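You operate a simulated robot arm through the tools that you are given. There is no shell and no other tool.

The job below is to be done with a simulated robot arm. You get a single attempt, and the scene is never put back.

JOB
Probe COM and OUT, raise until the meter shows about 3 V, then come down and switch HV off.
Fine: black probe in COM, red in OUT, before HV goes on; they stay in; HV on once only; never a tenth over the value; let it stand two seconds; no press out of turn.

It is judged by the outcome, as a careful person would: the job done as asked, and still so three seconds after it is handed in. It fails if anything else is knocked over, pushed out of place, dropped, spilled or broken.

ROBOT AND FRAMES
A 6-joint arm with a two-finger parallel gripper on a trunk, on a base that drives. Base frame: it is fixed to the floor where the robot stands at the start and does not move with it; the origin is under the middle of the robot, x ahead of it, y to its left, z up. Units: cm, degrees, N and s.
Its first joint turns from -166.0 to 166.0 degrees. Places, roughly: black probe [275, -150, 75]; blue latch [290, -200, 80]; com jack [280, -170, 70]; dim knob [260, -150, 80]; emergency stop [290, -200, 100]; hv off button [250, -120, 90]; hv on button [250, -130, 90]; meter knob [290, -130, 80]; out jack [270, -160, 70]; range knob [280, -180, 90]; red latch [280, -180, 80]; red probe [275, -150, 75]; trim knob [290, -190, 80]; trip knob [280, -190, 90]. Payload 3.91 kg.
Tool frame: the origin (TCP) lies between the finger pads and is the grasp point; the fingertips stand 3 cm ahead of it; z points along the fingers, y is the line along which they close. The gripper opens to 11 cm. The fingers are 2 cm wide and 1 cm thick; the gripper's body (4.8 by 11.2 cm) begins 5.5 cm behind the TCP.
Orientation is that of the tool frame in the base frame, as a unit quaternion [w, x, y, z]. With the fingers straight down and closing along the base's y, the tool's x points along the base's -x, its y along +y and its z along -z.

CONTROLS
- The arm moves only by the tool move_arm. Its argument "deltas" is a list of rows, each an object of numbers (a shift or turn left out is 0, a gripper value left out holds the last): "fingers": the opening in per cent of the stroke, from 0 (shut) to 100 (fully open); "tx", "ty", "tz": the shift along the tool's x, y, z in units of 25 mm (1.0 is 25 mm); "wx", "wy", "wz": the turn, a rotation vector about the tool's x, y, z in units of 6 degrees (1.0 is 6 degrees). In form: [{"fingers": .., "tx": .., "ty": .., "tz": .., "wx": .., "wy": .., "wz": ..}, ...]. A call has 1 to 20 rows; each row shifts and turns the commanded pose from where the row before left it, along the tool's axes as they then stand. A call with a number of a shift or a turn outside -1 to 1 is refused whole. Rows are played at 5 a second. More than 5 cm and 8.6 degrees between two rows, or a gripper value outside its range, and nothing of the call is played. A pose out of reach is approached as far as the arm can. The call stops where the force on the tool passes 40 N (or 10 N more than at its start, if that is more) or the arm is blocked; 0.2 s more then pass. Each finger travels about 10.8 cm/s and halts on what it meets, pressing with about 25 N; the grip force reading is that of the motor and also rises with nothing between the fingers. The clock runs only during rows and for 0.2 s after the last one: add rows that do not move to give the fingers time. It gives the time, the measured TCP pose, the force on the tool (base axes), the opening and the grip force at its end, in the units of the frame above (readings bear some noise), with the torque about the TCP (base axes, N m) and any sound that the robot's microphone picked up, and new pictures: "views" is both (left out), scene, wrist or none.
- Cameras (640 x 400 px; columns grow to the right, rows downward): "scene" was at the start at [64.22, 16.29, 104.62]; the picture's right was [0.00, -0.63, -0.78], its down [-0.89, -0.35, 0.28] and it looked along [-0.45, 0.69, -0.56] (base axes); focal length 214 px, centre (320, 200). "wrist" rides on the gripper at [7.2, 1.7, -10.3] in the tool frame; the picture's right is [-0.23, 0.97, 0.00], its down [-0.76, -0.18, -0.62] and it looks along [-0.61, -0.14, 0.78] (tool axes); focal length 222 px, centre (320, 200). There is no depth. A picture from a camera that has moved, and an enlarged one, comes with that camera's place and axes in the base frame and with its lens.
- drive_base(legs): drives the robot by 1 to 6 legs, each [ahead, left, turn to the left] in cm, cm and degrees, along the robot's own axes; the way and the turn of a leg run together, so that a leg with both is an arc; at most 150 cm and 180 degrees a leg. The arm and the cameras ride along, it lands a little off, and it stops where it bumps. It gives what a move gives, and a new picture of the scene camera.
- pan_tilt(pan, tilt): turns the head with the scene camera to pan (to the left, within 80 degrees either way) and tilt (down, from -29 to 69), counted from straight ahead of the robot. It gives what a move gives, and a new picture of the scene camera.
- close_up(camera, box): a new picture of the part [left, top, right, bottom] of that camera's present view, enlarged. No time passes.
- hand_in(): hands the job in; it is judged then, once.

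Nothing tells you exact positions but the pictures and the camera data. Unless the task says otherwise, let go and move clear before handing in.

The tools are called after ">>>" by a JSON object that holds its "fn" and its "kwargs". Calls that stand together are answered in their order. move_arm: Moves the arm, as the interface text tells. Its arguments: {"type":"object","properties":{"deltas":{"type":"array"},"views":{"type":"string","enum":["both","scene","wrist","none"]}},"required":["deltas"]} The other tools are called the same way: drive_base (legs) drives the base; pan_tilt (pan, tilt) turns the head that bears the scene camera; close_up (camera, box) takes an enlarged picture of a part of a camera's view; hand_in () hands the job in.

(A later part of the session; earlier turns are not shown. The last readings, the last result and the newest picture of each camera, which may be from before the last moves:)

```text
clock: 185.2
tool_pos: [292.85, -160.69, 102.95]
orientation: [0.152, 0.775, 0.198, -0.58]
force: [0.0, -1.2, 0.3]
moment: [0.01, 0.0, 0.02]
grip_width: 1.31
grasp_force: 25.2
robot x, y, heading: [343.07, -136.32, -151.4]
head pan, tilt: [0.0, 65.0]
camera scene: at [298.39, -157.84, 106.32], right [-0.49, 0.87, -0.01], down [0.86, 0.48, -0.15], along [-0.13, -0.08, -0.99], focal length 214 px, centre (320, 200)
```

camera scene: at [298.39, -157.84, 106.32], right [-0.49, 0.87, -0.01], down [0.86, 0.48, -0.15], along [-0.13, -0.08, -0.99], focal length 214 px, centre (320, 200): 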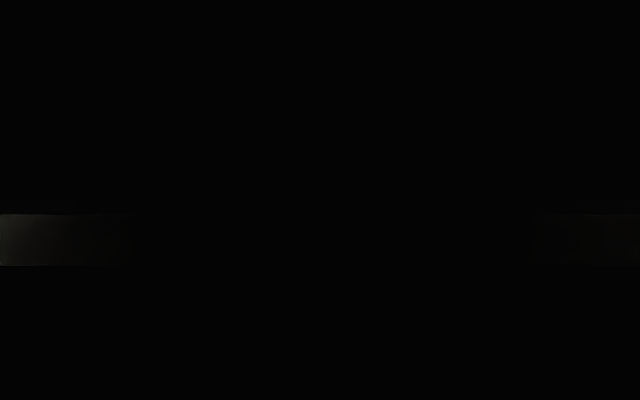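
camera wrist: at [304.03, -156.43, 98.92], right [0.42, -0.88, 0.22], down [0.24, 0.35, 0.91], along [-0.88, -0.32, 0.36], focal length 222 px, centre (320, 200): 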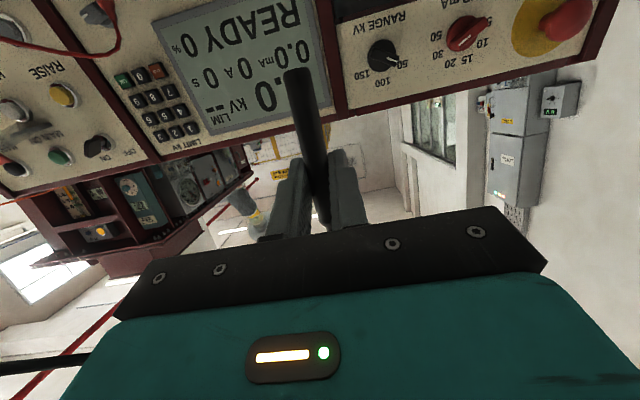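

The probe hangs vertical to within a degree or two at pitch 16°. I set the head back, and shift the base 14 cm right so that COM sits on my easier left side for the insertion.

>>> {"fn": "pan_tilt", "kwargs": {"pan": 0, "tilt": 35}}

>>> {"fn": "drive_base", "kwargs": {"legs": [[0, -14, 0]]}}

```text
clock: 186.1
tool_pos: [292.76, -160.67, 102.97]
orientation: [0.153, 0.776, 0.2, -0.579]
force: [-0.1, -0.4, -1.6]
moment: [-0.01, -0.02, -0.03]
grip_width: 1.29
grasp_force: 24.9
robot x, y, heading: [343.1, -136.46, -151.4]
head pan, tilt: [0.0, 35.0]
camera scene: at [295.12, -159.64, 109.36], right [-0.49, 0.87, -0.01], down [0.69, 0.38, -0.62], along [-0.54, -0.31, -0.78], focal length 214 px, centre (320, 200)
```

scene: 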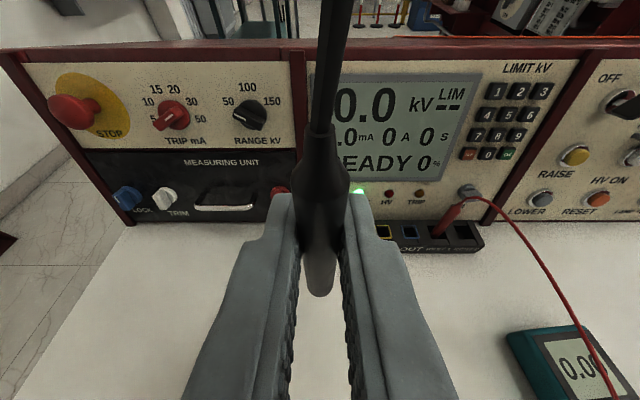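

```text
clock: 187.4
tool_pos: [285.92, -148.62, 103.01]
orientation: [0.153, 0.775, 0.199, -0.58]
force: [0.5, 0.7, -0.8]
moment: [0.02, 0.02, -0.01]
grip_width: 1.3
grasp_force: 25.0
robot x, y, heading: [336.47, -124.34, -151.5]
head pan, tilt: [0.0, 35.0]
camera scene: at [288.39, -147.38, 109.36], right [-0.49, 0.87, -0.01], down [0.69, 0.38, -0.62], along [-0.54, -0.31, -0.78], focal length 214 px, centre (320, 200)
```

scene: 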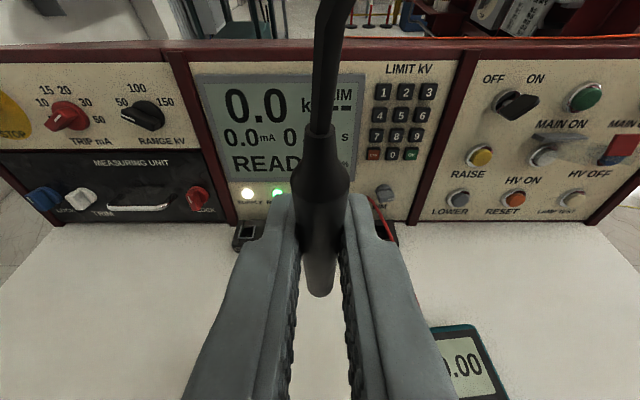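

I move left to COM's line and then forward and down, until the blunt end hangs about 4 cm above the rim.

>>> {"fn": "move_arm", "kwargs": {"deltas": [{"ty": 0.83}, {"ty": 0.83}, {"ty": 0.83}, {"ty": 0.83}, {"ty": 0.83}, {"ty": 0.83}, {"tx": 0.457, "tz": 0.816}, {"tx": 0.457, "tz": 0.816}, {"tx": 0.457, "tz": 0.816}, {"tx": 0.457, "tz": 0.816}, {"tx": 0.457, "tz": 0.816}, {"tx": 0.457, "tz": 0.816}, {"tx": 0.457, "tz": 0.816}, {"tx": 0.457, "tz": 0.816}, {"tx": 0.457, "tz": 0.816}, {}], "views": "both"}}

>>> {"fn": "close_up", "kwargs": {"camera": "scene", "box": [220, 180, 440, 340]}}

>>> {"fn": "close_up", "kwargs": {"camera": "wrist", "box": [200, 0, 420, 160]}}

```text
clock: 190.8
tool_pos: [278.89, -162.55, 86.8]
orientation: [0.155, 0.789, 0.21, -0.557]
force: [0.5, 0.1, 0.5]
moment: [0.02, 0.01, 0.02]
grip_width: 1.3
grasp_force: 24.4
out of reach, approached as far as the arm can: row 2, 3, 4, 5, 6, 8, 13, 14, 15
robot x, y, heading: [336.73, -124.14, -151.4]
head pan, tilt: [0.0, 35.0]
camera scene: at [280.91, -161.62, 93.39], right [-0.5, 0.86, -0.01], down [0.71, 0.4, -0.58], along [-0.5, -0.3, -0.81], focal length 214 px, centre (320, 200)
camera wrist: at [290.26, -158.0, 83.49], right [0.42, -0.88, 0.22], down [0.19, 0.33, 0.92], along [-0.89, -0.35, 0.31], focal length 222 px, centre (320, 200)
```

scene: 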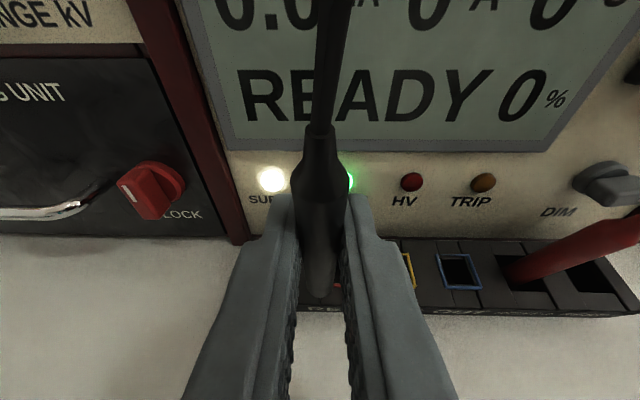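
wrist: 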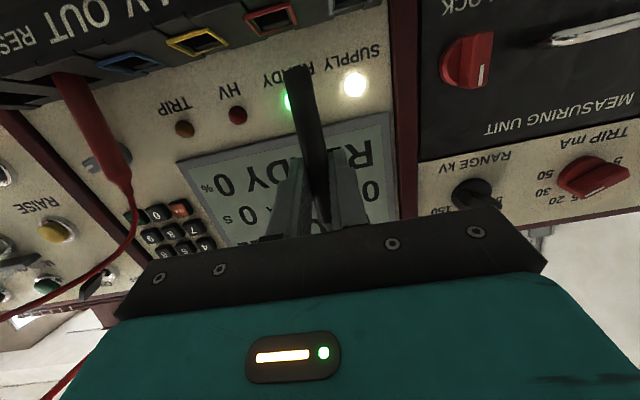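

```text
2.50 times, centred on (330, 260) of scene
camera zoom: at [280.91, -161.62, 93.39], right [-0.5, 0.86, -0.01], down [0.71, 0.4, -0.58], along [-0.5, -0.3, -0.81], focal length 536 px, centre (295, 50)
```

zoom: 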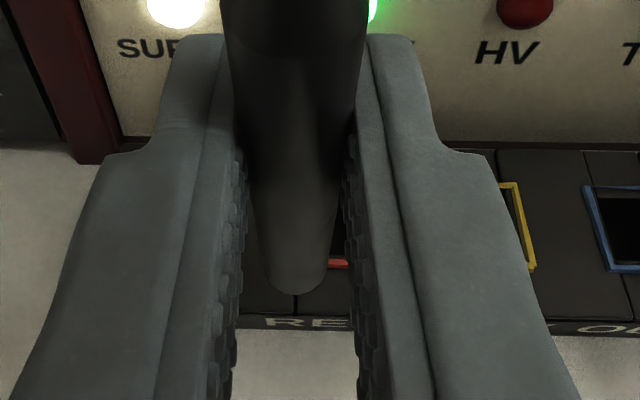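

```text
2.50 times, centred on (310, 80) of wrist
camera zoom: at [290.26, -158.0, 83.49], right [0.42, -0.88, 0.22], down [0.19, 0.33, 0.92], along [-0.89, -0.35, 0.31], focal length 555 px, centre (345, 500)
```

zoom: 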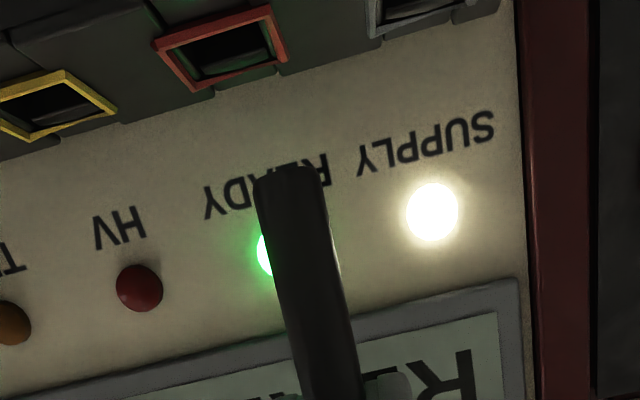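

My wrist seems to be in its mirrored branch now, so targets on my right are the easy ones. I back off with the probe and move the base left instead.

>>> {"fn": "move_arm", "kwargs": {"deltas": [{"tx": -0.5}, {"tx": -0.6, "tz": -0.5}, {"tx": -0.7, "tz": -0.8}, {"tx": -0.7, "tz": -0.8}, {"tx": -0.7, "tz": -0.8}, {"tx": -0.7, "tz": -0.8}, {"tx": -0.7, "tz": -0.8}, {}], "views": "none"}}

>>> {"fn": "drive_base", "kwargs": {"legs": [[0, 24, 0]]}}

```text
clock: 192.6
tool_pos: [284.68, -158.99, 101.39]
orientation: [0.158, 0.788, 0.212, -0.556]
force: [1.0, -0.1, -0.4]
moment: [0.01, 0.02, 0.04]
grip_width: 1.31
grasp_force: 25.6
robot x, y, heading: [336.75, -124.34, -151.3]
head pan, tilt: [0.0, 35.0]
```

```text
clock: 194.4
tool_pos: [296.15, -180.15, 101.39]
orientation: [0.156, 0.788, 0.21, -0.557]
force: [-0.8, 0.3, 0.4]
moment: [0.03, 0.0, 0.02]
grip_width: 1.31
grasp_force: 25.0
robot x, y, heading: [348.17, -145.36, -151.4]
head pan, tilt: [0.0, 35.0]
camera scene: at [298.15, -179.15, 108.01], right [-0.51, 0.86, -0.01], down [0.7, 0.41, -0.58], along [-0.5, -0.3, -0.81], focal length 214 px, centre (320, 200)
```

scene: 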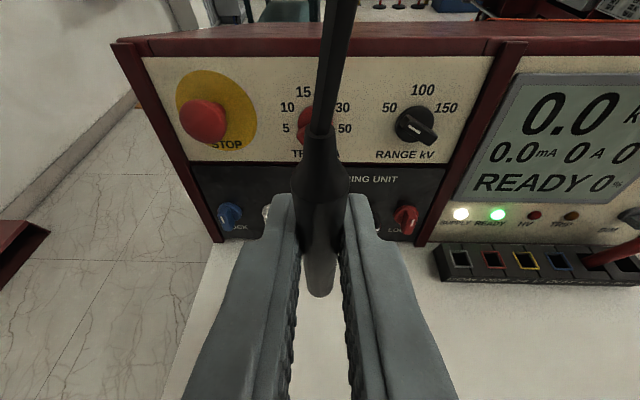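

>>> {"fn": "move_arm", "kwargs": {"deltas": [{"ty": -0.88}, {"ty": -0.88}, {"ty": -0.88}, {"ty": -0.88}, {"ty": -0.88}, {"ty": -0.88}, {"ty": -0.88}, {"ty": -0.88}, {"ty": -0.9}, {"wy": -0.5, "wx": 0.31, "wz": 0.11}, {"wy": -0.55}, {}], "views": "scene"}}

```text
clock: 197.0
tool_pos: [289.78, -168.73, 100.6]
orientation: [0.158, 0.76, 0.189, -0.601]
force: [0.2, 0.1, -0.2]
moment: [0.01, -0.03, 0.02]
grip_width: 1.31
grasp_force: 24.7
out of reach, approached as far as the arm can: row 2, 3, 4, 5, 6
robot x, y, heading: [348.01, -145.44, -151.5]
head pan, tilt: [0.0, 35.0]
camera scene: at [292.42, -167.57, 106.82], right [-0.48, 0.88, -0.01], down [0.66, 0.35, -0.67], along [-0.58, -0.33, -0.74], focal length 214 px, centre (320, 200)
```

scene: 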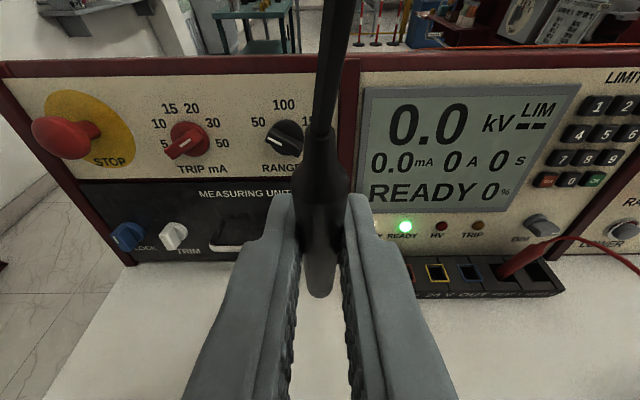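

>>> {"fn": "move_arm", "kwargs": {"deltas": [{"ty": -0.9}, {"ty": -0.9}, {"ty": -0.9}, {}], "views": "both"}}

>>> {"fn": "close_up", "kwargs": {"camera": "scene", "box": [240, 180, 460, 340]}}

```text
clock: 198.0
tool_pos: [286.76, -162.87, 100.45]
orientation: [0.158, 0.76, 0.189, -0.601]
force: [0.4, -0.6, 0.0]
moment: [-0.02, -0.04, 0.0]
grip_width: 1.29
grasp_force: 25.4
robot x, y, heading: [348.23, -145.03, -151.5]
head pan, tilt: [0.0, 35.0]
camera scene: at [289.2, -161.65, 106.79], right [-0.48, 0.88, -0.01], down [0.66, 0.35, -0.67], along [-0.58, -0.33, -0.74], focal length 214 px, centre (320, 200)
camera wrist: at [297.64, -158.89, 95.85], right [0.42, -0.88, 0.23], down [0.29, 0.37, 0.88], along [-0.86, -0.3, 0.41], focal length 222 px, centre (320, 200)
```

scene: 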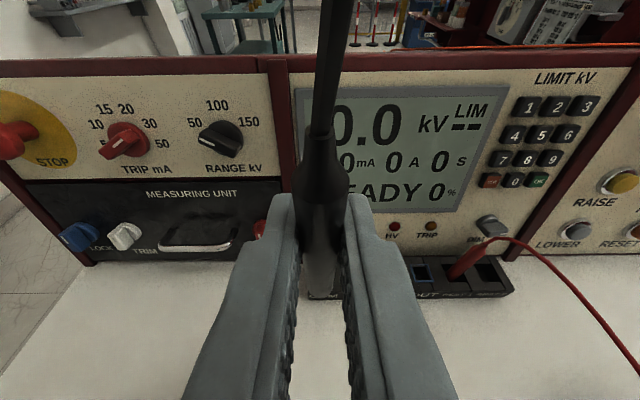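
wrist: 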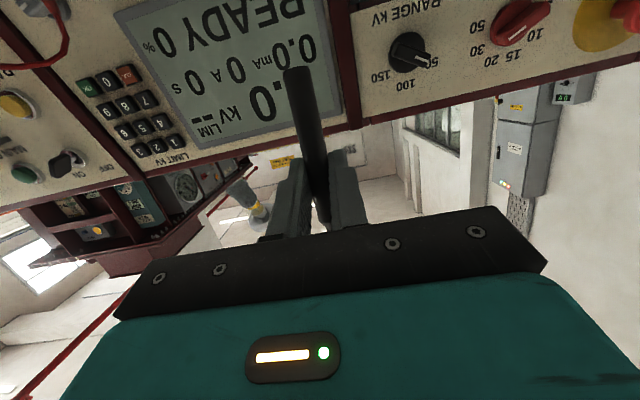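

```text
2.50 times, centred on (350, 260) of scene
camera zoom: at [289.2, -161.65, 106.79], right [-0.48, 0.88, -0.01], down [0.66, 0.35, -0.67], along [-0.58, -0.33, -0.74], focal length 536 px, centre (245, 50)
```

zoom: 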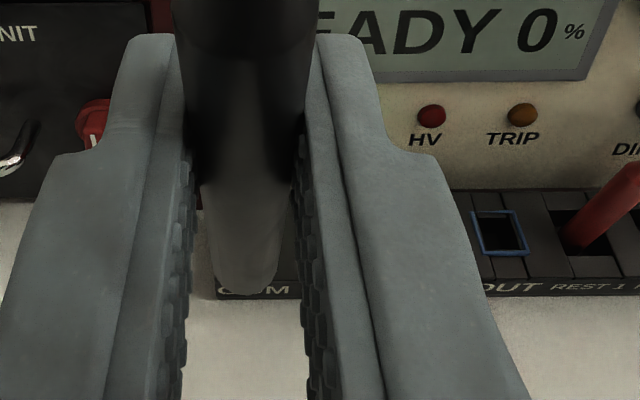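

Combining both cameras, the probe is about 8° off vertical, so I pitch to 23° to straighten it and bring it above COM.

>>> {"fn": "move_arm", "kwargs": {"deltas": [{"wy": 0.8}, {"wy": 0.85}, {"tx": 0.484, "tz": 0.752}, {"tx": 0.484, "tz": 0.752}, {"tx": 0.484, "tz": 0.752}, {"tx": 0.484, "tz": 0.752}, {"tx": 0.484, "tz": 0.752}, {"tx": 0.484, "tz": 0.752}, {"tx": 0.484, "tz": 0.752}, {}], "views": "both"}}

>>> {"fn": "close_up", "kwargs": {"camera": "wrist", "box": [200, 0, 420, 160]}}

>>> {"fn": "pan_tilt", "kwargs": {"pan": 0, "tilt": 45}}

>>> {"fn": "close_up", "kwargs": {"camera": "scene", "box": [220, 100, 440, 300]}}

```text
clock: 200.2
tool_pos: [278.83, -167.23, 87.36]
orientation: [0.142, 0.81, 0.203, -0.532]
force: [0.4, 1.7, 0.1]
moment: [0.01, -0.01, -0.02]
grip_width: 1.29
grasp_force: 25.3
robot x, y, heading: [348.3, -145.53, -151.5]
head pan, tilt: [0.0, 35.0]
camera scene: at [280.56, -166.51, 94.08], right [-0.48, 0.88, -0.01], down [0.75, 0.4, -0.53], along [-0.46, -0.26, -0.85], focal length 214 px, centre (320, 200)
camera wrist: at [290.53, -162.91, 84.82], right [0.39, -0.9, 0.22], down [0.15, 0.3, 0.94], along [-0.91, -0.33, 0.25], focal length 222 px, centre (320, 200)
```

scene: 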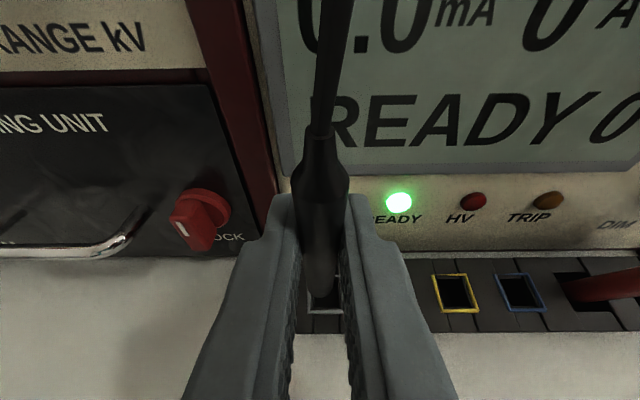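
wrist: 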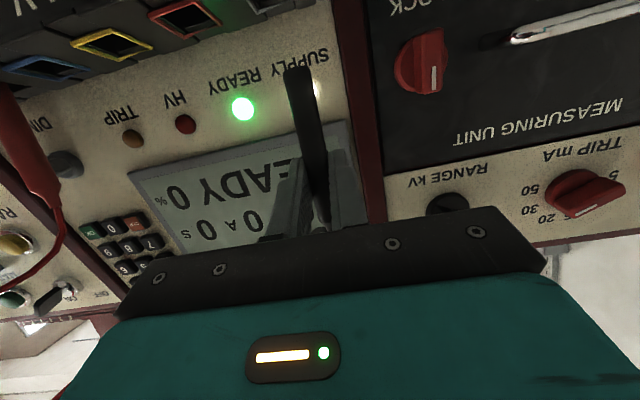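

```text
2.50 times, centred on (310, 80) of wrist
camera zoom: at [290.53, -162.91, 84.82], right [0.39, -0.9, 0.22], down [0.15, 0.3, 0.94], along [-0.91, -0.33, 0.25], focal length 555 px, centre (345, 500)
```

zoom: 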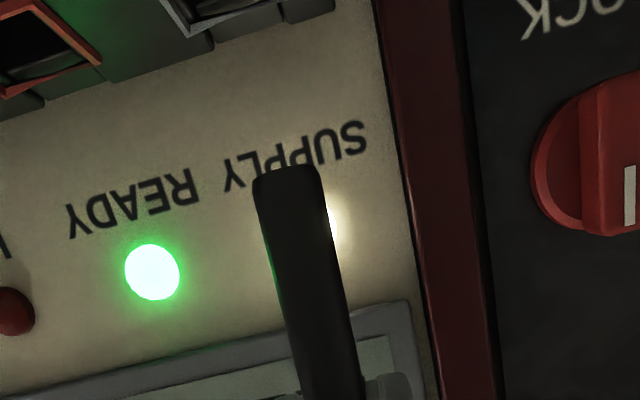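

```text
clock: 200.9
tool_pos: [278.85, -167.2, 87.43]
orientation: [0.141, 0.81, 0.201, -0.533]
force: [-0.4, -0.5, -1.1]
moment: [0.03, 0.0, -0.01]
grip_width: 1.27
grasp_force: 24.9
robot x, y, heading: [348.08, -145.34, -151.6]
head pan, tilt: [0.0, 45.0]
camera scene: at [281.62, -165.96, 93.0], right [-0.48, 0.88, -0.01], down [0.82, 0.44, -0.37], along [-0.32, -0.19, -0.93], focal length 214 px, centre (320, 200)
```

scene: 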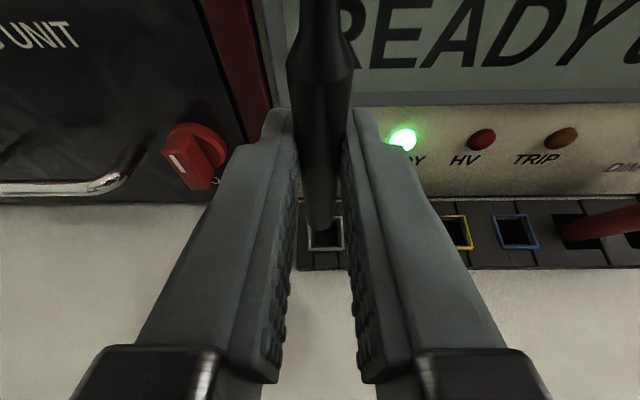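

```text
2.00 times, centred on (330, 200) of scene
camera zoom: at [281.62, -165.96, 93.0], right [-0.48, 0.88, -0.01], down [0.82, 0.44, -0.37], along [-0.32, -0.19, -0.93], focal length 429 px, centre (300, 200)
```

zoom: 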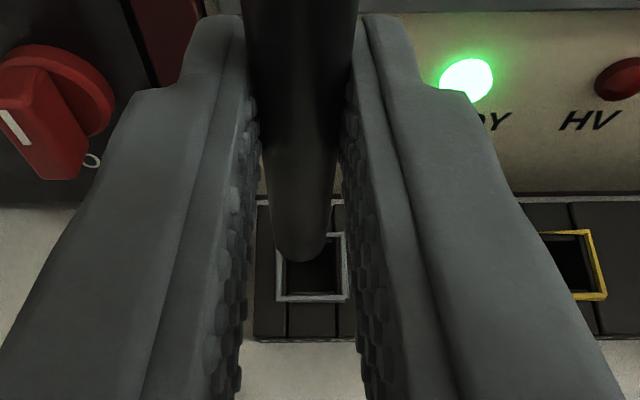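

The probe's end is over COM, about 4 mm too far left. I correct that and lower it gently.

>>> {"fn": "move_arm", "kwargs": {"deltas": [{"ty": -0.14}, {"tx": 0.22, "tz": 0.094}, {"tx": 0.22, "tz": 0.094}, {"tx": 0.22, "tz": 0.094}, {"tx": 0.22, "tz": 0.094}, {"tx": 0.15, "tz": 0.064}, {"tx": 0.15, "tz": 0.064}, {}], "views": "both"}}

>>> {"fn": "close_up", "kwargs": {"camera": "scene", "box": [220, 100, 440, 300]}}

>>> {"fn": "close_up", "kwargs": {"camera": "wrist", "box": [200, 0, 420, 160]}}

```text
clock: 202.7
tool_pos: [278.69, -166.98, 84.22]
orientation: [0.142, 0.81, 0.202, -0.532]
force: [0.6, 0.2, 0.1]
moment: [0.0, 0.0, -0.02]
grip_width: 1.29
grasp_force: 25.0
robot x, y, heading: [348.56, -145.76, -151.2]
head pan, tilt: [0.0, 45.0]
camera scene: at [281.45, -165.68, 89.79], right [-0.48, 0.88, -0.01], down [0.82, 0.44, -0.37], along [-0.32, -0.19, -0.93], focal length 214 px, centre (320, 200)
camera wrist: at [290.36, -162.63, 81.63], right [0.39, -0.9, 0.22], down [0.15, 0.3, 0.94], along [-0.91, -0.33, 0.25], focal length 222 px, centre (320, 200)
```

scene: 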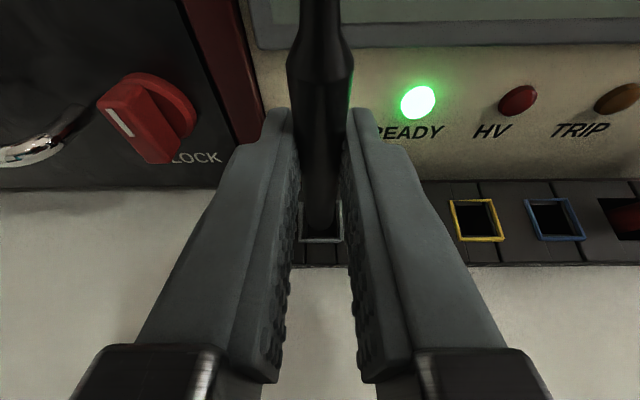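
wrist: 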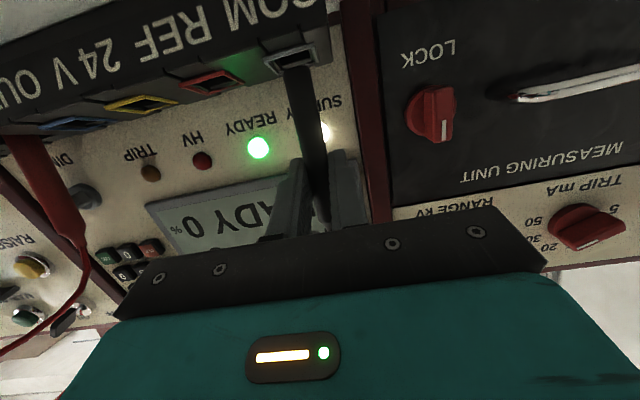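

```text
2.00 times, centred on (330, 200) of scene
camera zoom: at [281.45, -165.68, 89.79], right [-0.48, 0.88, -0.01], down [0.82, 0.44, -0.37], along [-0.32, -0.19, -0.93], focal length 429 px, centre (300, 200)
```

zoom: 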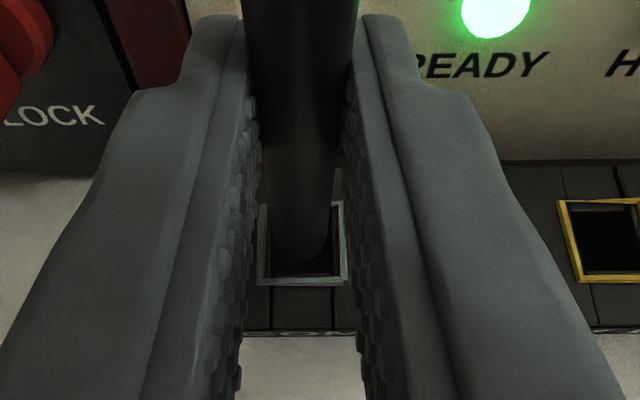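

```text
2.50 times, centred on (310, 80) of wrist
camera zoom: at [290.36, -162.63, 81.63], right [0.39, -0.9, 0.22], down [0.15, 0.3, 0.94], along [-0.91, -0.33, 0.25], focal length 555 px, centre (345, 500)
```

zoom: 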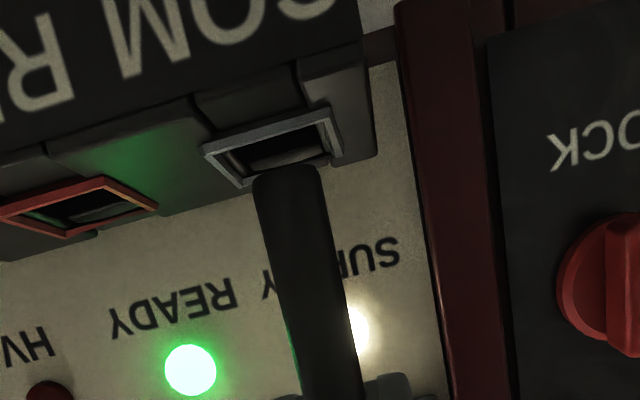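

It's entering squarely. I continue down in small steps until it bottoms.

>>> {"fn": "move_arm", "kwargs": {"deltas": [{"tx": 0.11, "tz": 0.047}, {"tx": 0.11, "tz": 0.047}, {"tx": 0.11, "tz": 0.047}, {"tx": 0.11, "tz": 0.047}, {"tx": 0.11, "tz": 0.047}, {"tx": 0.11, "tz": 0.047}, {}], "views": "none"}}

>>> {"fn": "close_up", "kwargs": {"camera": "wrist", "box": [200, 0, 420, 160]}}

```text
clock: 204.3
tool_pos: [278.69, -166.97, 82.37]
orientation: [0.142, 0.809, 0.202, -0.533]
force: [-0.4, 0.0, -0.5]
moment: [-0.01, -0.02, -0.03]
grip_width: 1.3
grasp_force: 24.9
robot x, y, heading: [348.22, -145.53, -151.6]
head pan, tilt: [0.0, 45.0]
```

```text
2.50 times, centred on (310, 80) of wrist
camera zoom: at [290.36, -162.72, 79.8], right [0.39, -0.9, 0.22], down [0.15, 0.3, 0.94], along [-0.91, -0.33, 0.25], focal length 555 px, centre (345, 500)
```

zoom: 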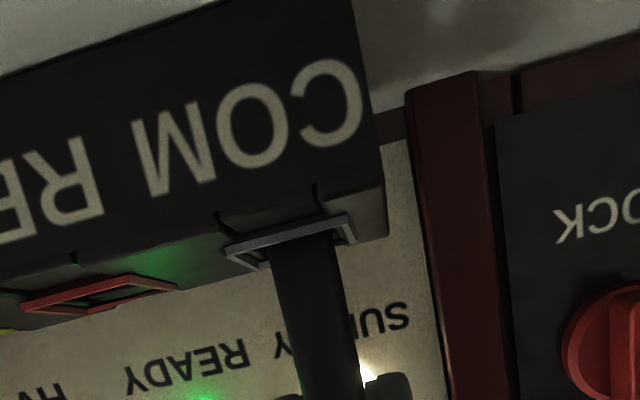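

>>> {"fn": "move_arm", "kwargs": {"deltas": [{"tx": 0.1, "tz": 0.043}, {"tx": 0.1, "tz": 0.043}, {}], "views": "none"}}

>>> {"fn": "move_arm", "kwargs": {"deltas": [{"tx": 0.1, "tz": 0.043}, {"tx": 0.1, "tz": 0.043}, {}], "views": "none"}}

```text
clock: 205.1
tool_pos: [278.77, -167.17, 81.76]
orientation: [0.141, 0.81, 0.202, -0.533]
force: [0.2, 0.2, -0.6]
moment: [-0.02, -0.04, 0.03]
grip_width: 1.28
grasp_force: 24.9
robot x, y, heading: [348.2, -145.23, -151.5]
head pan, tilt: [0.0, 45.0]
```

```text
clock: 205.9
tool_pos: [278.83, -167.06, 81.34]
orientation: [0.142, 0.81, 0.202, -0.533]
force: [0.3, 0.1, 4.0]
moment: [-0.01, 0.01, 0.04]
grip_width: 1.31
grasp_force: 24.9
robot x, y, heading: [348.1, -145.39, -151.4]
head pan, tilt: [0.0, 45.0]
```

>>> {"fn": "move_arm", "kwargs": {"deltas": [{"tx": 0.06, "tz": 0.026}, {}], "views": "both"}}

>>> {"fn": "close_up", "kwargs": {"camera": "scene", "box": [220, 60, 440, 300]}}

```text
clock: 206.5
tool_pos: [278.76, -167.05, 81.4]
orientation: [0.141, 0.808, 0.201, -0.535]
force: [0.7, 1.2, 20.7]
moment: [-0.13, 0.23, 0.03]
grip_width: 1.28
grasp_force: 25.0
robot x, y, heading: [348.47, -145.23, -151.5]
head pan, tilt: [0.0, 45.0]
camera scene: at [281.5, -165.75, 86.86], right [-0.48, 0.88, -0.01], down [0.82, 0.44, -0.38], along [-0.32, -0.19, -0.93], focal length 214 px, centre (320, 200)
camera wrist: at [290.38, -162.71, 78.67], right [0.39, -0.9, 0.22], down [0.15, 0.3, 0.94], along [-0.91, -0.33, 0.25], focal length 222 px, centre (320, 200)
```

scene: 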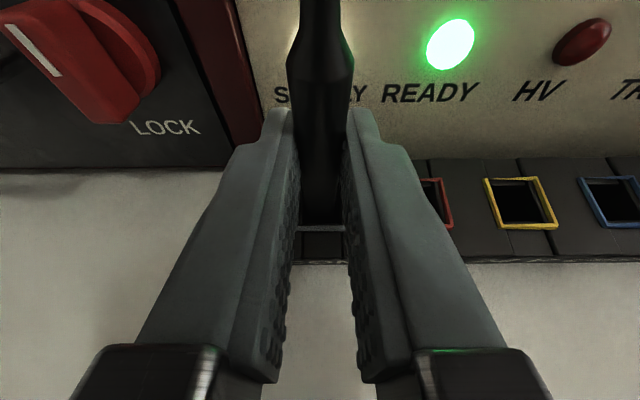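
wrist: 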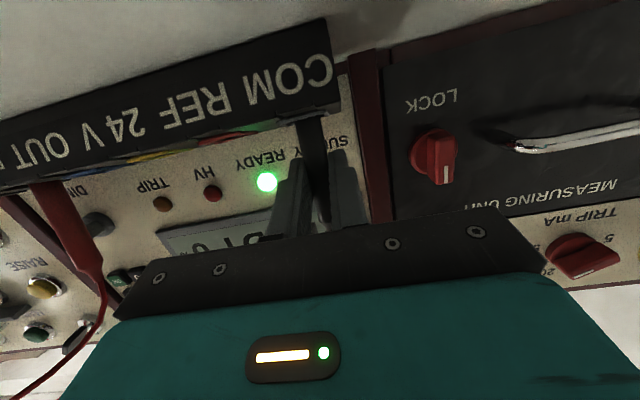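

```text
1.67 times, centred on (330, 180) of scene
camera zoom: at [281.5, -165.75, 86.86], right [-0.48, 0.88, -0.01], down [0.82, 0.44, -0.38], along [-0.32, -0.19, -0.93], focal length 358 px, centre (303, 233)
```

zoom: 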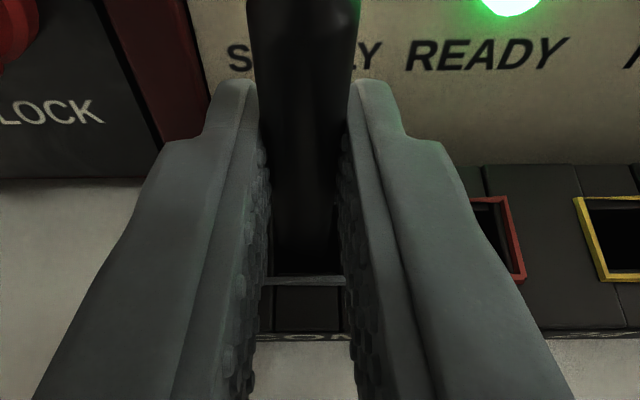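

Seated with about 20 N. This time I ease the load, open the fingers wide and look before moving away.

>>> {"fn": "move_arm", "kwargs": {"deltas": [{"tx": -0.05, "tz": -0.02}, {"fingers": 20}, {}, {"fingers": 65}, {}, {}, {}], "views": "both"}}

>>> {"fn": "close_up", "kwargs": {"camera": "scene", "box": [220, 60, 440, 300]}}

```text
clock: 208.1
tool_pos: [278.76, -167.05, 81.24]
orientation: [0.141, 0.81, 0.203, -0.532]
force: [0.8, 0.4, -0.7]
moment: [-0.01, -0.02, -0.03]
grip_width: 7.14
grasp_force: 0.0
robot x, y, heading: [348.14, -145.2, -151.3]
head pan, tilt: [0.0, 45.0]
camera scene: at [281.48, -165.79, 86.86], right [-0.48, 0.88, -0.01], down [0.82, 0.44, -0.37], along [-0.32, -0.19, -0.93], focal length 214 px, centre (320, 200)
camera wrist: at [290.39, -162.74, 78.7], right [0.39, -0.9, 0.22], down [0.15, 0.3, 0.94], along [-0.91, -0.33, 0.25], focal length 222 px, centre (320, 200)
```

scene: 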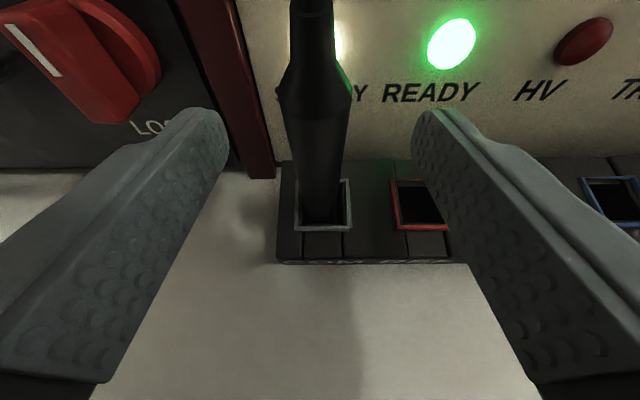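
wrist: 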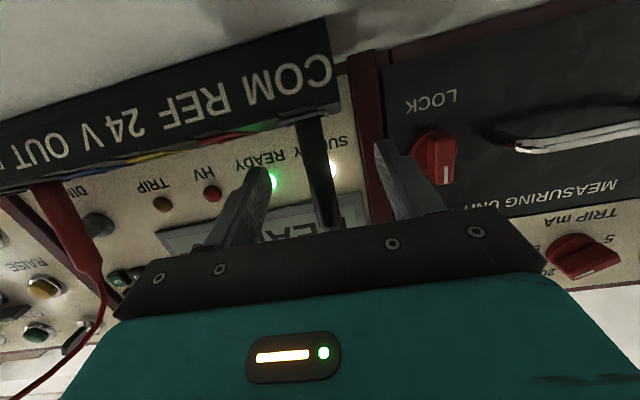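

```text
1.67 times, centred on (330, 180) of scene
camera zoom: at [281.48, -165.79, 86.86], right [-0.48, 0.88, -0.01], down [0.82, 0.44, -0.37], along [-0.32, -0.19, -0.93], focal length 358 px, centre (303, 233)
```

zoom: 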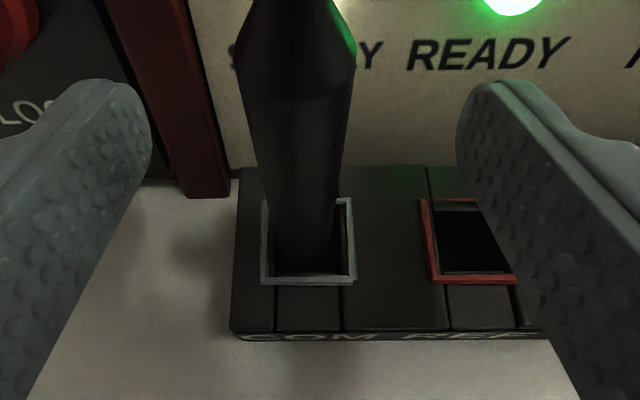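

The black probe stands upright in COM. I retreat straight back, horizontally.

>>> {"fn": "move_arm", "kwargs": {"deltas": [{"tx": 0.13, "tz": -0.306}, {"tx": 0.2, "tz": -0.47}, {"tx": 0.26, "tz": -0.613}, {"tx": 0.26, "tz": -0.613}, {"tx": 0.26, "tz": -0.613}, {"tx": 0.26, "tz": -0.613}, {}], "views": "both"}}

```text
clock: 209.7
tool_pos: [286.43, -162.9, 81.27]
orientation: [0.142, 0.81, 0.202, -0.532]
force: [-0.5, -0.3, -0.9]
moment: [0.02, -0.02, 0.01]
grip_width: 7.16
grasp_force: 0.1
robot x, y, heading: [348.05, -145.63, -151.4]
head pan, tilt: [0.0, 45.0]
camera scene: at [289.15, -161.61, 86.82], right [-0.48, 0.88, -0.01], down [0.82, 0.44, -0.37], along [-0.32, -0.19, -0.93], focal length 214 px, centre (320, 200)
camera wrist: at [298.06, -158.56, 78.66], right [0.39, -0.9, 0.22], down [0.15, 0.3, 0.94], along [-0.91, -0.33, 0.25], focal length 222 px, centre (320, 200)
```

scene: 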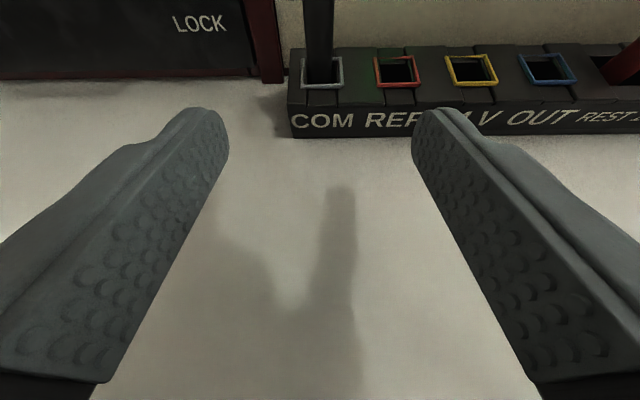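
wrist: 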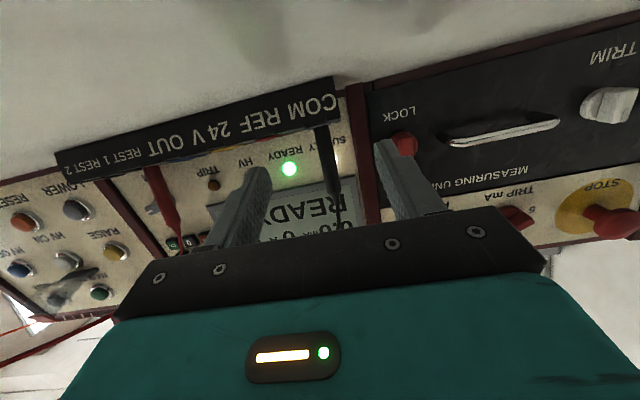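

The black probe stays in COM. Next the red one: I rise, narrow the fingers, and shift the base right so it sits at the same easy offset.

>>> {"fn": "move_arm", "kwargs": {"deltas": [{"tx": -0.736, "tz": -0.313}, {"tx": -0.736, "tz": -0.313}, {"tx": -0.736, "tz": -0.313}, {"tx": -0.736, "tz": -0.313}, {"tx": -0.736, "tz": -0.313}, {"tx": -0.736, "tz": -0.313, "fingers": 32}, {"tx": -0.736, "tz": -0.313}, {}], "views": "none"}}

>>> {"fn": "drive_base", "kwargs": {"legs": [[0, -18.3, 0]]}}

>>> {"fn": "pan_tilt", "kwargs": {"pan": 0, "tilt": 40}}

>>> {"fn": "close_up", "kwargs": {"camera": "scene", "box": [200, 80, 440, 300]}}

```text
clock: 211.5
tool_pos: [286.21, -162.62, 95.18]
orientation: [0.141, 0.809, 0.201, -0.533]
force: [-0.2, 0.5, -0.3]
moment: [0.02, -0.01, -0.01]
grip_width: 3.53
grasp_force: 0.1
robot x, y, heading: [347.8, -145.61, -151.5]
head pan, tilt: [0.0, 45.0]
```

```text
clock: 213.0
tool_pos: [277.43, -146.77, 95.22]
orientation: [0.142, 0.809, 0.202, -0.533]
force: [0.0, -0.1, 0.3]
moment: [0.03, 0.02, -0.03]
grip_width: 3.49
grasp_force: 0.0
robot x, y, heading: [339.35, -129.03, -151.5]
head pan, tilt: [0.0, 45.0]
camera scene: at [280.29, -145.45, 100.8], right [-0.48, 0.88, -0.01], down [0.82, 0.44, -0.37], along [-0.32, -0.19, -0.93], focal length 214 px, centre (320, 200)
```

scene: 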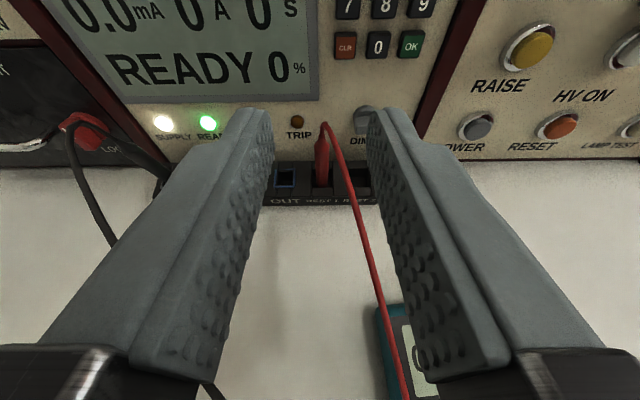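

```text
clock: 213.7
tool_pos: [277.63, -146.57, 95.18]
orientation: [0.142, 0.81, 0.202, -0.533]
force: [0.1, -0.5, 0.4]
moment: [0.02, 0.01, -0.01]
grip_width: 3.52
grasp_force: 0.0
robot x, y, heading: [339.83, -129.49, -151.5]
head pan, tilt: [0.0, 40.0]
camera scene: at [279.74, -145.74, 101.32], right [-0.48, 0.88, -0.01], down [0.79, 0.42, -0.45], along [-0.39, -0.23, -0.89], focal length 214 px, centre (320, 200)
```

scene: 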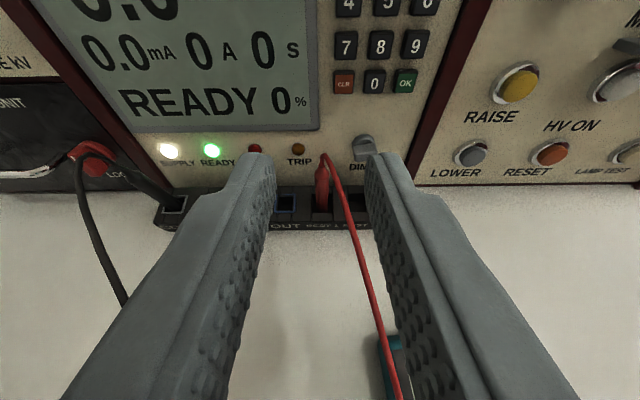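

```text
1.82 times, centred on (320, 190) of scene
camera zoom: at [279.74, -145.74, 101.32], right [-0.48, 0.88, -0.01], down [0.79, 0.42, -0.45], along [-0.39, -0.23, -0.89], focal length 390 px, centre (320, 218)
```

zoom: 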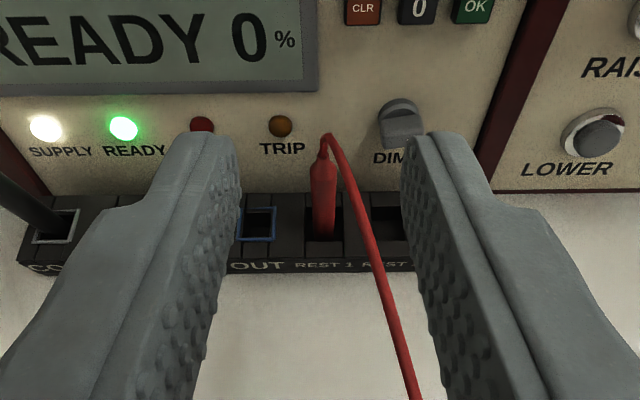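

The red probe is centred ahead. I come down in front of it and slide straight in.

>>> {"fn": "move_arm", "kwargs": {"deltas": [{"tx": 0.69, "tz": 0.3}, {"tx": 0.69, "tz": 0.3}, {"tx": 0.69, "tz": 0.3}, {"tx": 0.69, "tz": 0.3}, {"tx": 0.69, "tz": 0.3}, {"tx": 0.69, "tz": 0.3}, {"tx": 0.69, "tz": 0.3}, {"tx": -0.16, "tz": 0.37}, {"tx": -0.16, "tz": 0.37}, {}], "views": "both"}}

>>> {"fn": "close_up", "kwargs": {"camera": "wrist", "box": [200, 40, 440, 240]}}

```text
clock: 215.9
tool_pos: [275.84, -147.87, 82.06]
orientation: [0.141, 0.809, 0.201, -0.533]
force: [0.5, -0.4, -0.3]
moment: [-0.03, 0.01, 0.0]
grip_width: 3.54
grasp_force: 0.2
robot x, y, heading: [339.84, -129.25, -151.5]
head pan, tilt: [0.0, 40.0]
camera scene: at [277.95, -146.9, 88.12], right [-0.48, 0.88, -0.01], down [0.79, 0.42, -0.45], along [-0.39, -0.23, -0.89], focal length 214 px, centre (320, 200)
camera wrist: at [287.41, -143.56, 79.43], right [0.39, -0.9, 0.22], down [0.15, 0.3, 0.94], along [-0.91, -0.33, 0.25], focal length 222 px, centre (320, 200)
```

scene: 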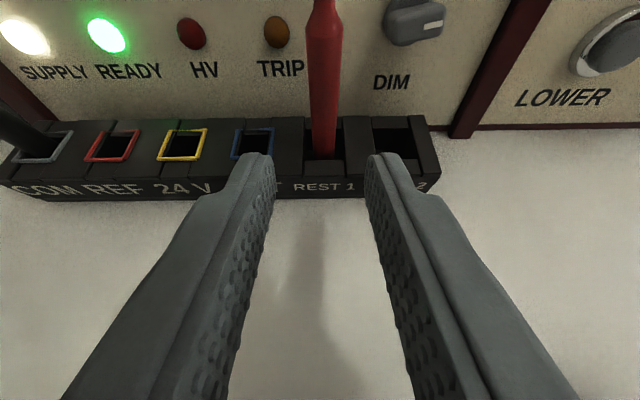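
wrist: 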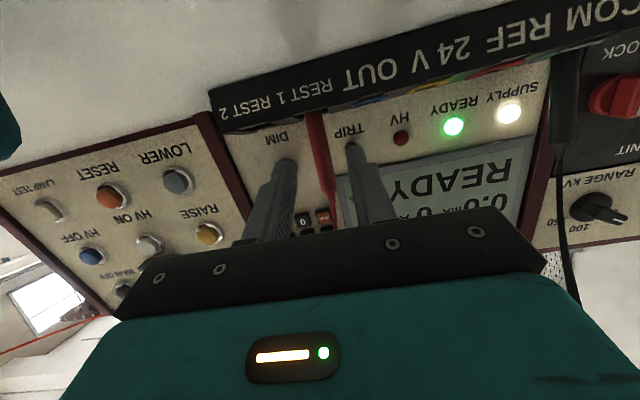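

```text
2.00 times, centred on (320, 140) of wrist
camera zoom: at [287.41, -143.56, 79.43], right [0.39, -0.9, 0.22], down [0.15, 0.3, 0.94], along [-0.91, -0.33, 0.25], focal length 444 px, centre (320, 320)
```

zoom: 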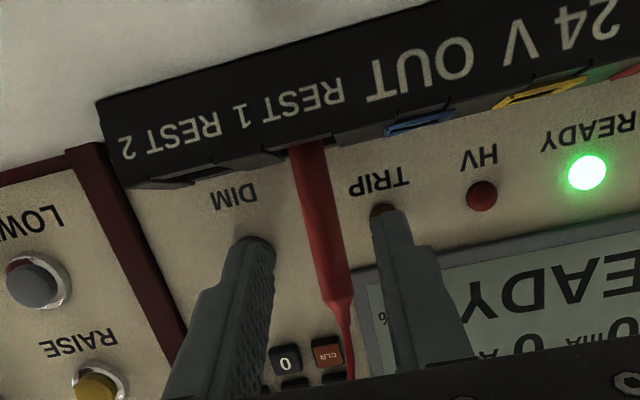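

>>> {"fn": "move_arm", "kwargs": {"deltas": [{"ty": -0.06, "tx": -0.143, "tz": 0.33}, {"tx": -0.143, "tz": 0.33}, {"tx": -0.143, "tz": 0.33}, {"tx": -0.143, "tz": 0.33}, {"tx": -0.143, "tz": 0.33}, {"tx": -0.143, "tz": 0.33}, {}], "views": "both"}}

>>> {"fn": "close_up", "kwargs": {"camera": "wrist", "box": [200, 40, 440, 240]}}

```text
clock: 217.5
tool_pos: [271.0, -150.32, 82.14]
orientation: [0.142, 0.809, 0.202, -0.533]
force: [0.1, 0.4, -0.2]
moment: [-0.02, 0.01, 0.0]
grip_width: 3.51
grasp_force: 0.0
robot x, y, heading: [339.48, -129.46, -151.1]
head pan, tilt: [0.0, 40.0]
camera scene: at [273.15, -149.35, 88.24], right [-0.48, 0.88, -0.01], down [0.79, 0.42, -0.45], along [-0.39, -0.23, -0.89], focal length 214 px, centre (320, 200)
camera wrist: at [282.61, -146.01, 79.55], right [0.39, -0.9, 0.22], down [0.15, 0.3, 0.94], along [-0.91, -0.33, 0.25], focal length 222 px, centre (320, 200)
```

scene: 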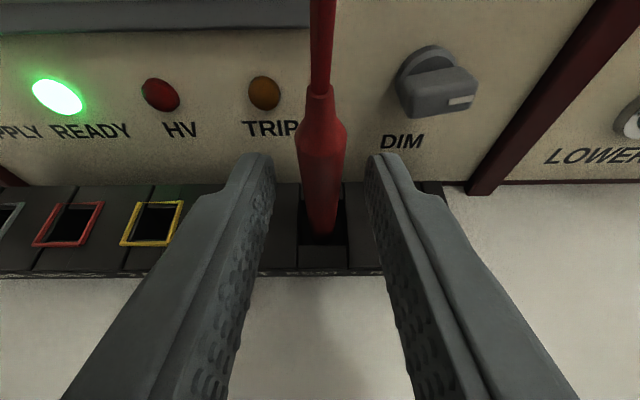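
wrist: 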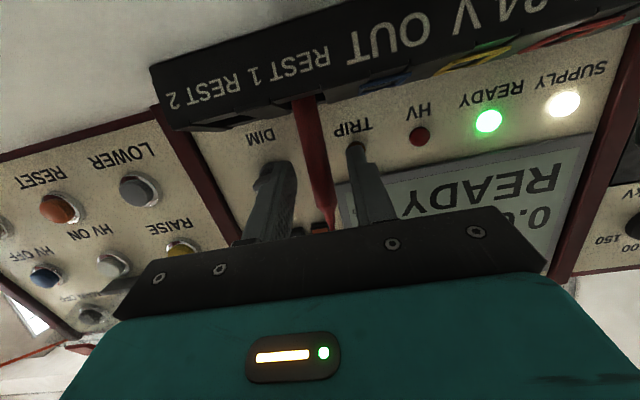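

```text
2.00 times, centred on (320, 140) of wrist
camera zoom: at [282.61, -146.01, 79.55], right [0.39, -0.9, 0.22], down [0.15, 0.3, 0.94], along [-0.91, -0.33, 0.25], focal length 444 px, centre (320, 320)
```

zoom: 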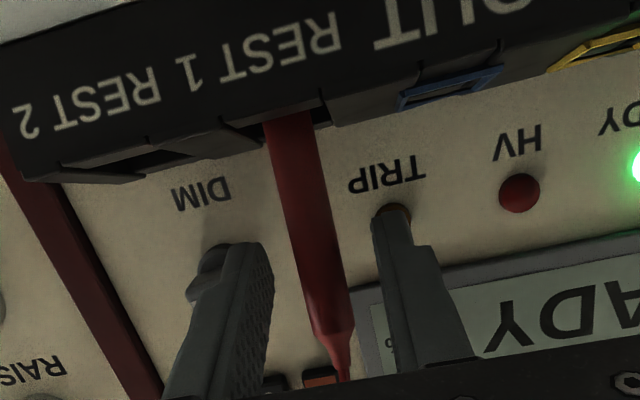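

>>> {"fn": "move_arm", "kwargs": {"deltas": [{"fingers": 4}, {}, {}, {}], "views": "scene"}}

>>> {"fn": "move_arm", "kwargs": {"deltas": [{"tx": -0.184, "tz": -0.08}, {"tx": -0.37, "tz": -0.16}, {"tx": -0.37, "tz": -0.16}, {"tx": -0.37, "tz": -0.16}, {"tx": -0.37, "tz": -0.16}, {}], "views": "both"}}

```text
clock: 218.5
tool_pos: [270.89, -150.27, 82.14]
orientation: [0.142, 0.809, 0.202, -0.533]
force: [-0.1, 0.1, -0.1]
moment: [-0.02, 0.02, -0.01]
grip_width: 1.3
grasp_force: 25.1
robot x, y, heading: [339.61, -129.48, -151.6]
head pan, tilt: [0.0, 40.0]
camera scene: at [273.15, -149.34, 88.24], right [-0.48, 0.88, -0.01], down [0.79, 0.42, -0.45], along [-0.39, -0.23, -0.89], focal length 214 px, centre (320, 200)
```

scene: 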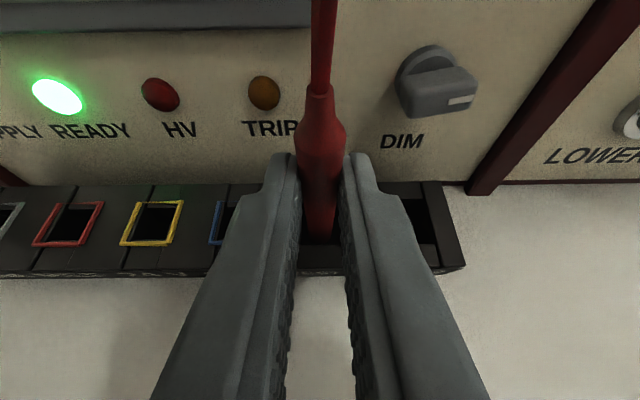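

```text
clock: 219.9
tool_pos: [270.89, -150.42, 86.73]
orientation: [0.141, 0.809, 0.202, -0.533]
force: [0.9, -0.1, -0.1]
moment: [-0.02, 0.0, -0.04]
grip_width: 1.27
grasp_force: 25.3
robot x, y, heading: [339.66, -129.53, -151.4]
head pan, tilt: [0.0, 40.0]
camera scene: at [273.09, -149.3, 92.81], right [-0.48, 0.88, -0.01], down [0.79, 0.42, -0.45], along [-0.39, -0.23, -0.89], focal length 214 px, centre (320, 200)
camera wrist: at [282.55, -145.97, 84.13], right [0.39, -0.9, 0.22], down [0.15, 0.3, 0.94], along [-0.91, -0.33, 0.25], focal length 222 px, centre (320, 200)
```

scene: 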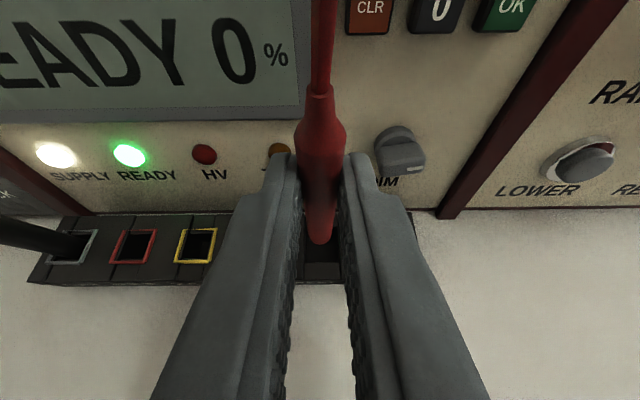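
wrist: 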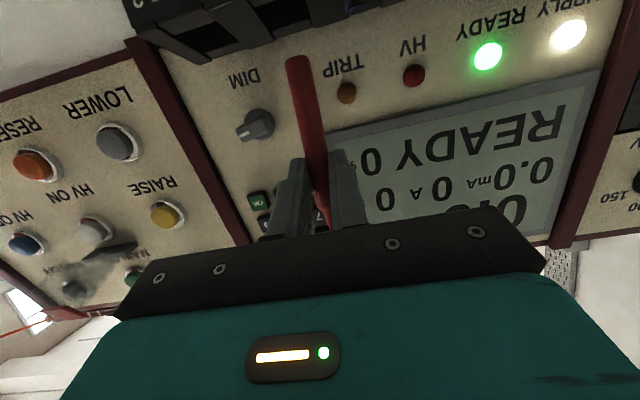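

The red probe is free of its rest. I raise it one more centimetre, shift 4.5 cm left over OUT, and look.

>>> {"fn": "move_arm", "kwargs": {"deltas": [{"tx": -0.37, "tz": -0.16}, {"ty": 0.6}, {"ty": 0.6}, {"ty": 0.6, "tx": -0.07, "tz": 0.15}, {}], "views": "none"}}

>>> {"fn": "pan_tilt", "kwargs": {"pan": 0, "tilt": 48}}

>>> {"fn": "close_up", "kwargs": {"camera": "scene", "box": [220, 100, 440, 300]}}

```text
clock: 221.1
tool_pos: [272.85, -154.43, 87.78]
orientation: [0.141, 0.81, 0.202, -0.533]
force: [-0.2, -0.1, -0.4]
moment: [0.02, 0.03, -0.02]
grip_width: 1.31
grasp_force: 25.3
robot x, y, heading: [339.44, -129.62, -151.0]
head pan, tilt: [0.0, 40.0]
```

```text
clock: 221.8
tool_pos: [272.89, -154.56, 87.78]
orientation: [0.141, 0.809, 0.202, -0.533]
force: [-0.2, 0.0, -0.2]
moment: [-0.02, 0.01, 0.01]
grip_width: 1.29
grasp_force: 24.6
robot x, y, heading: [339.78, -129.33, -151.5]
head pan, tilt: [0.0, 48.0]
camera scene: at [275.86, -153.0, 93.07], right [-0.48, 0.88, -0.01], down [0.83, 0.45, -0.33], along [-0.28, -0.17, -0.95], focal length 214 px, centre (320, 200)
```

scene: 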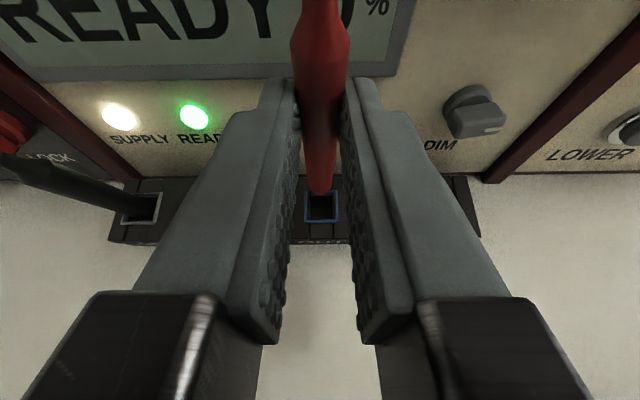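

```text
2.00 times, centred on (330, 200) of scene
camera zoom: at [275.86, -153.0, 93.07], right [-0.48, 0.88, -0.01], down [0.83, 0.45, -0.33], along [-0.28, -0.17, -0.95], focal length 429 px, centre (300, 200)
```

zoom: 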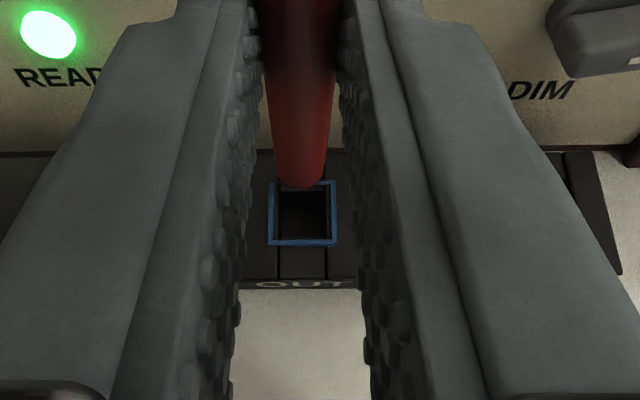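

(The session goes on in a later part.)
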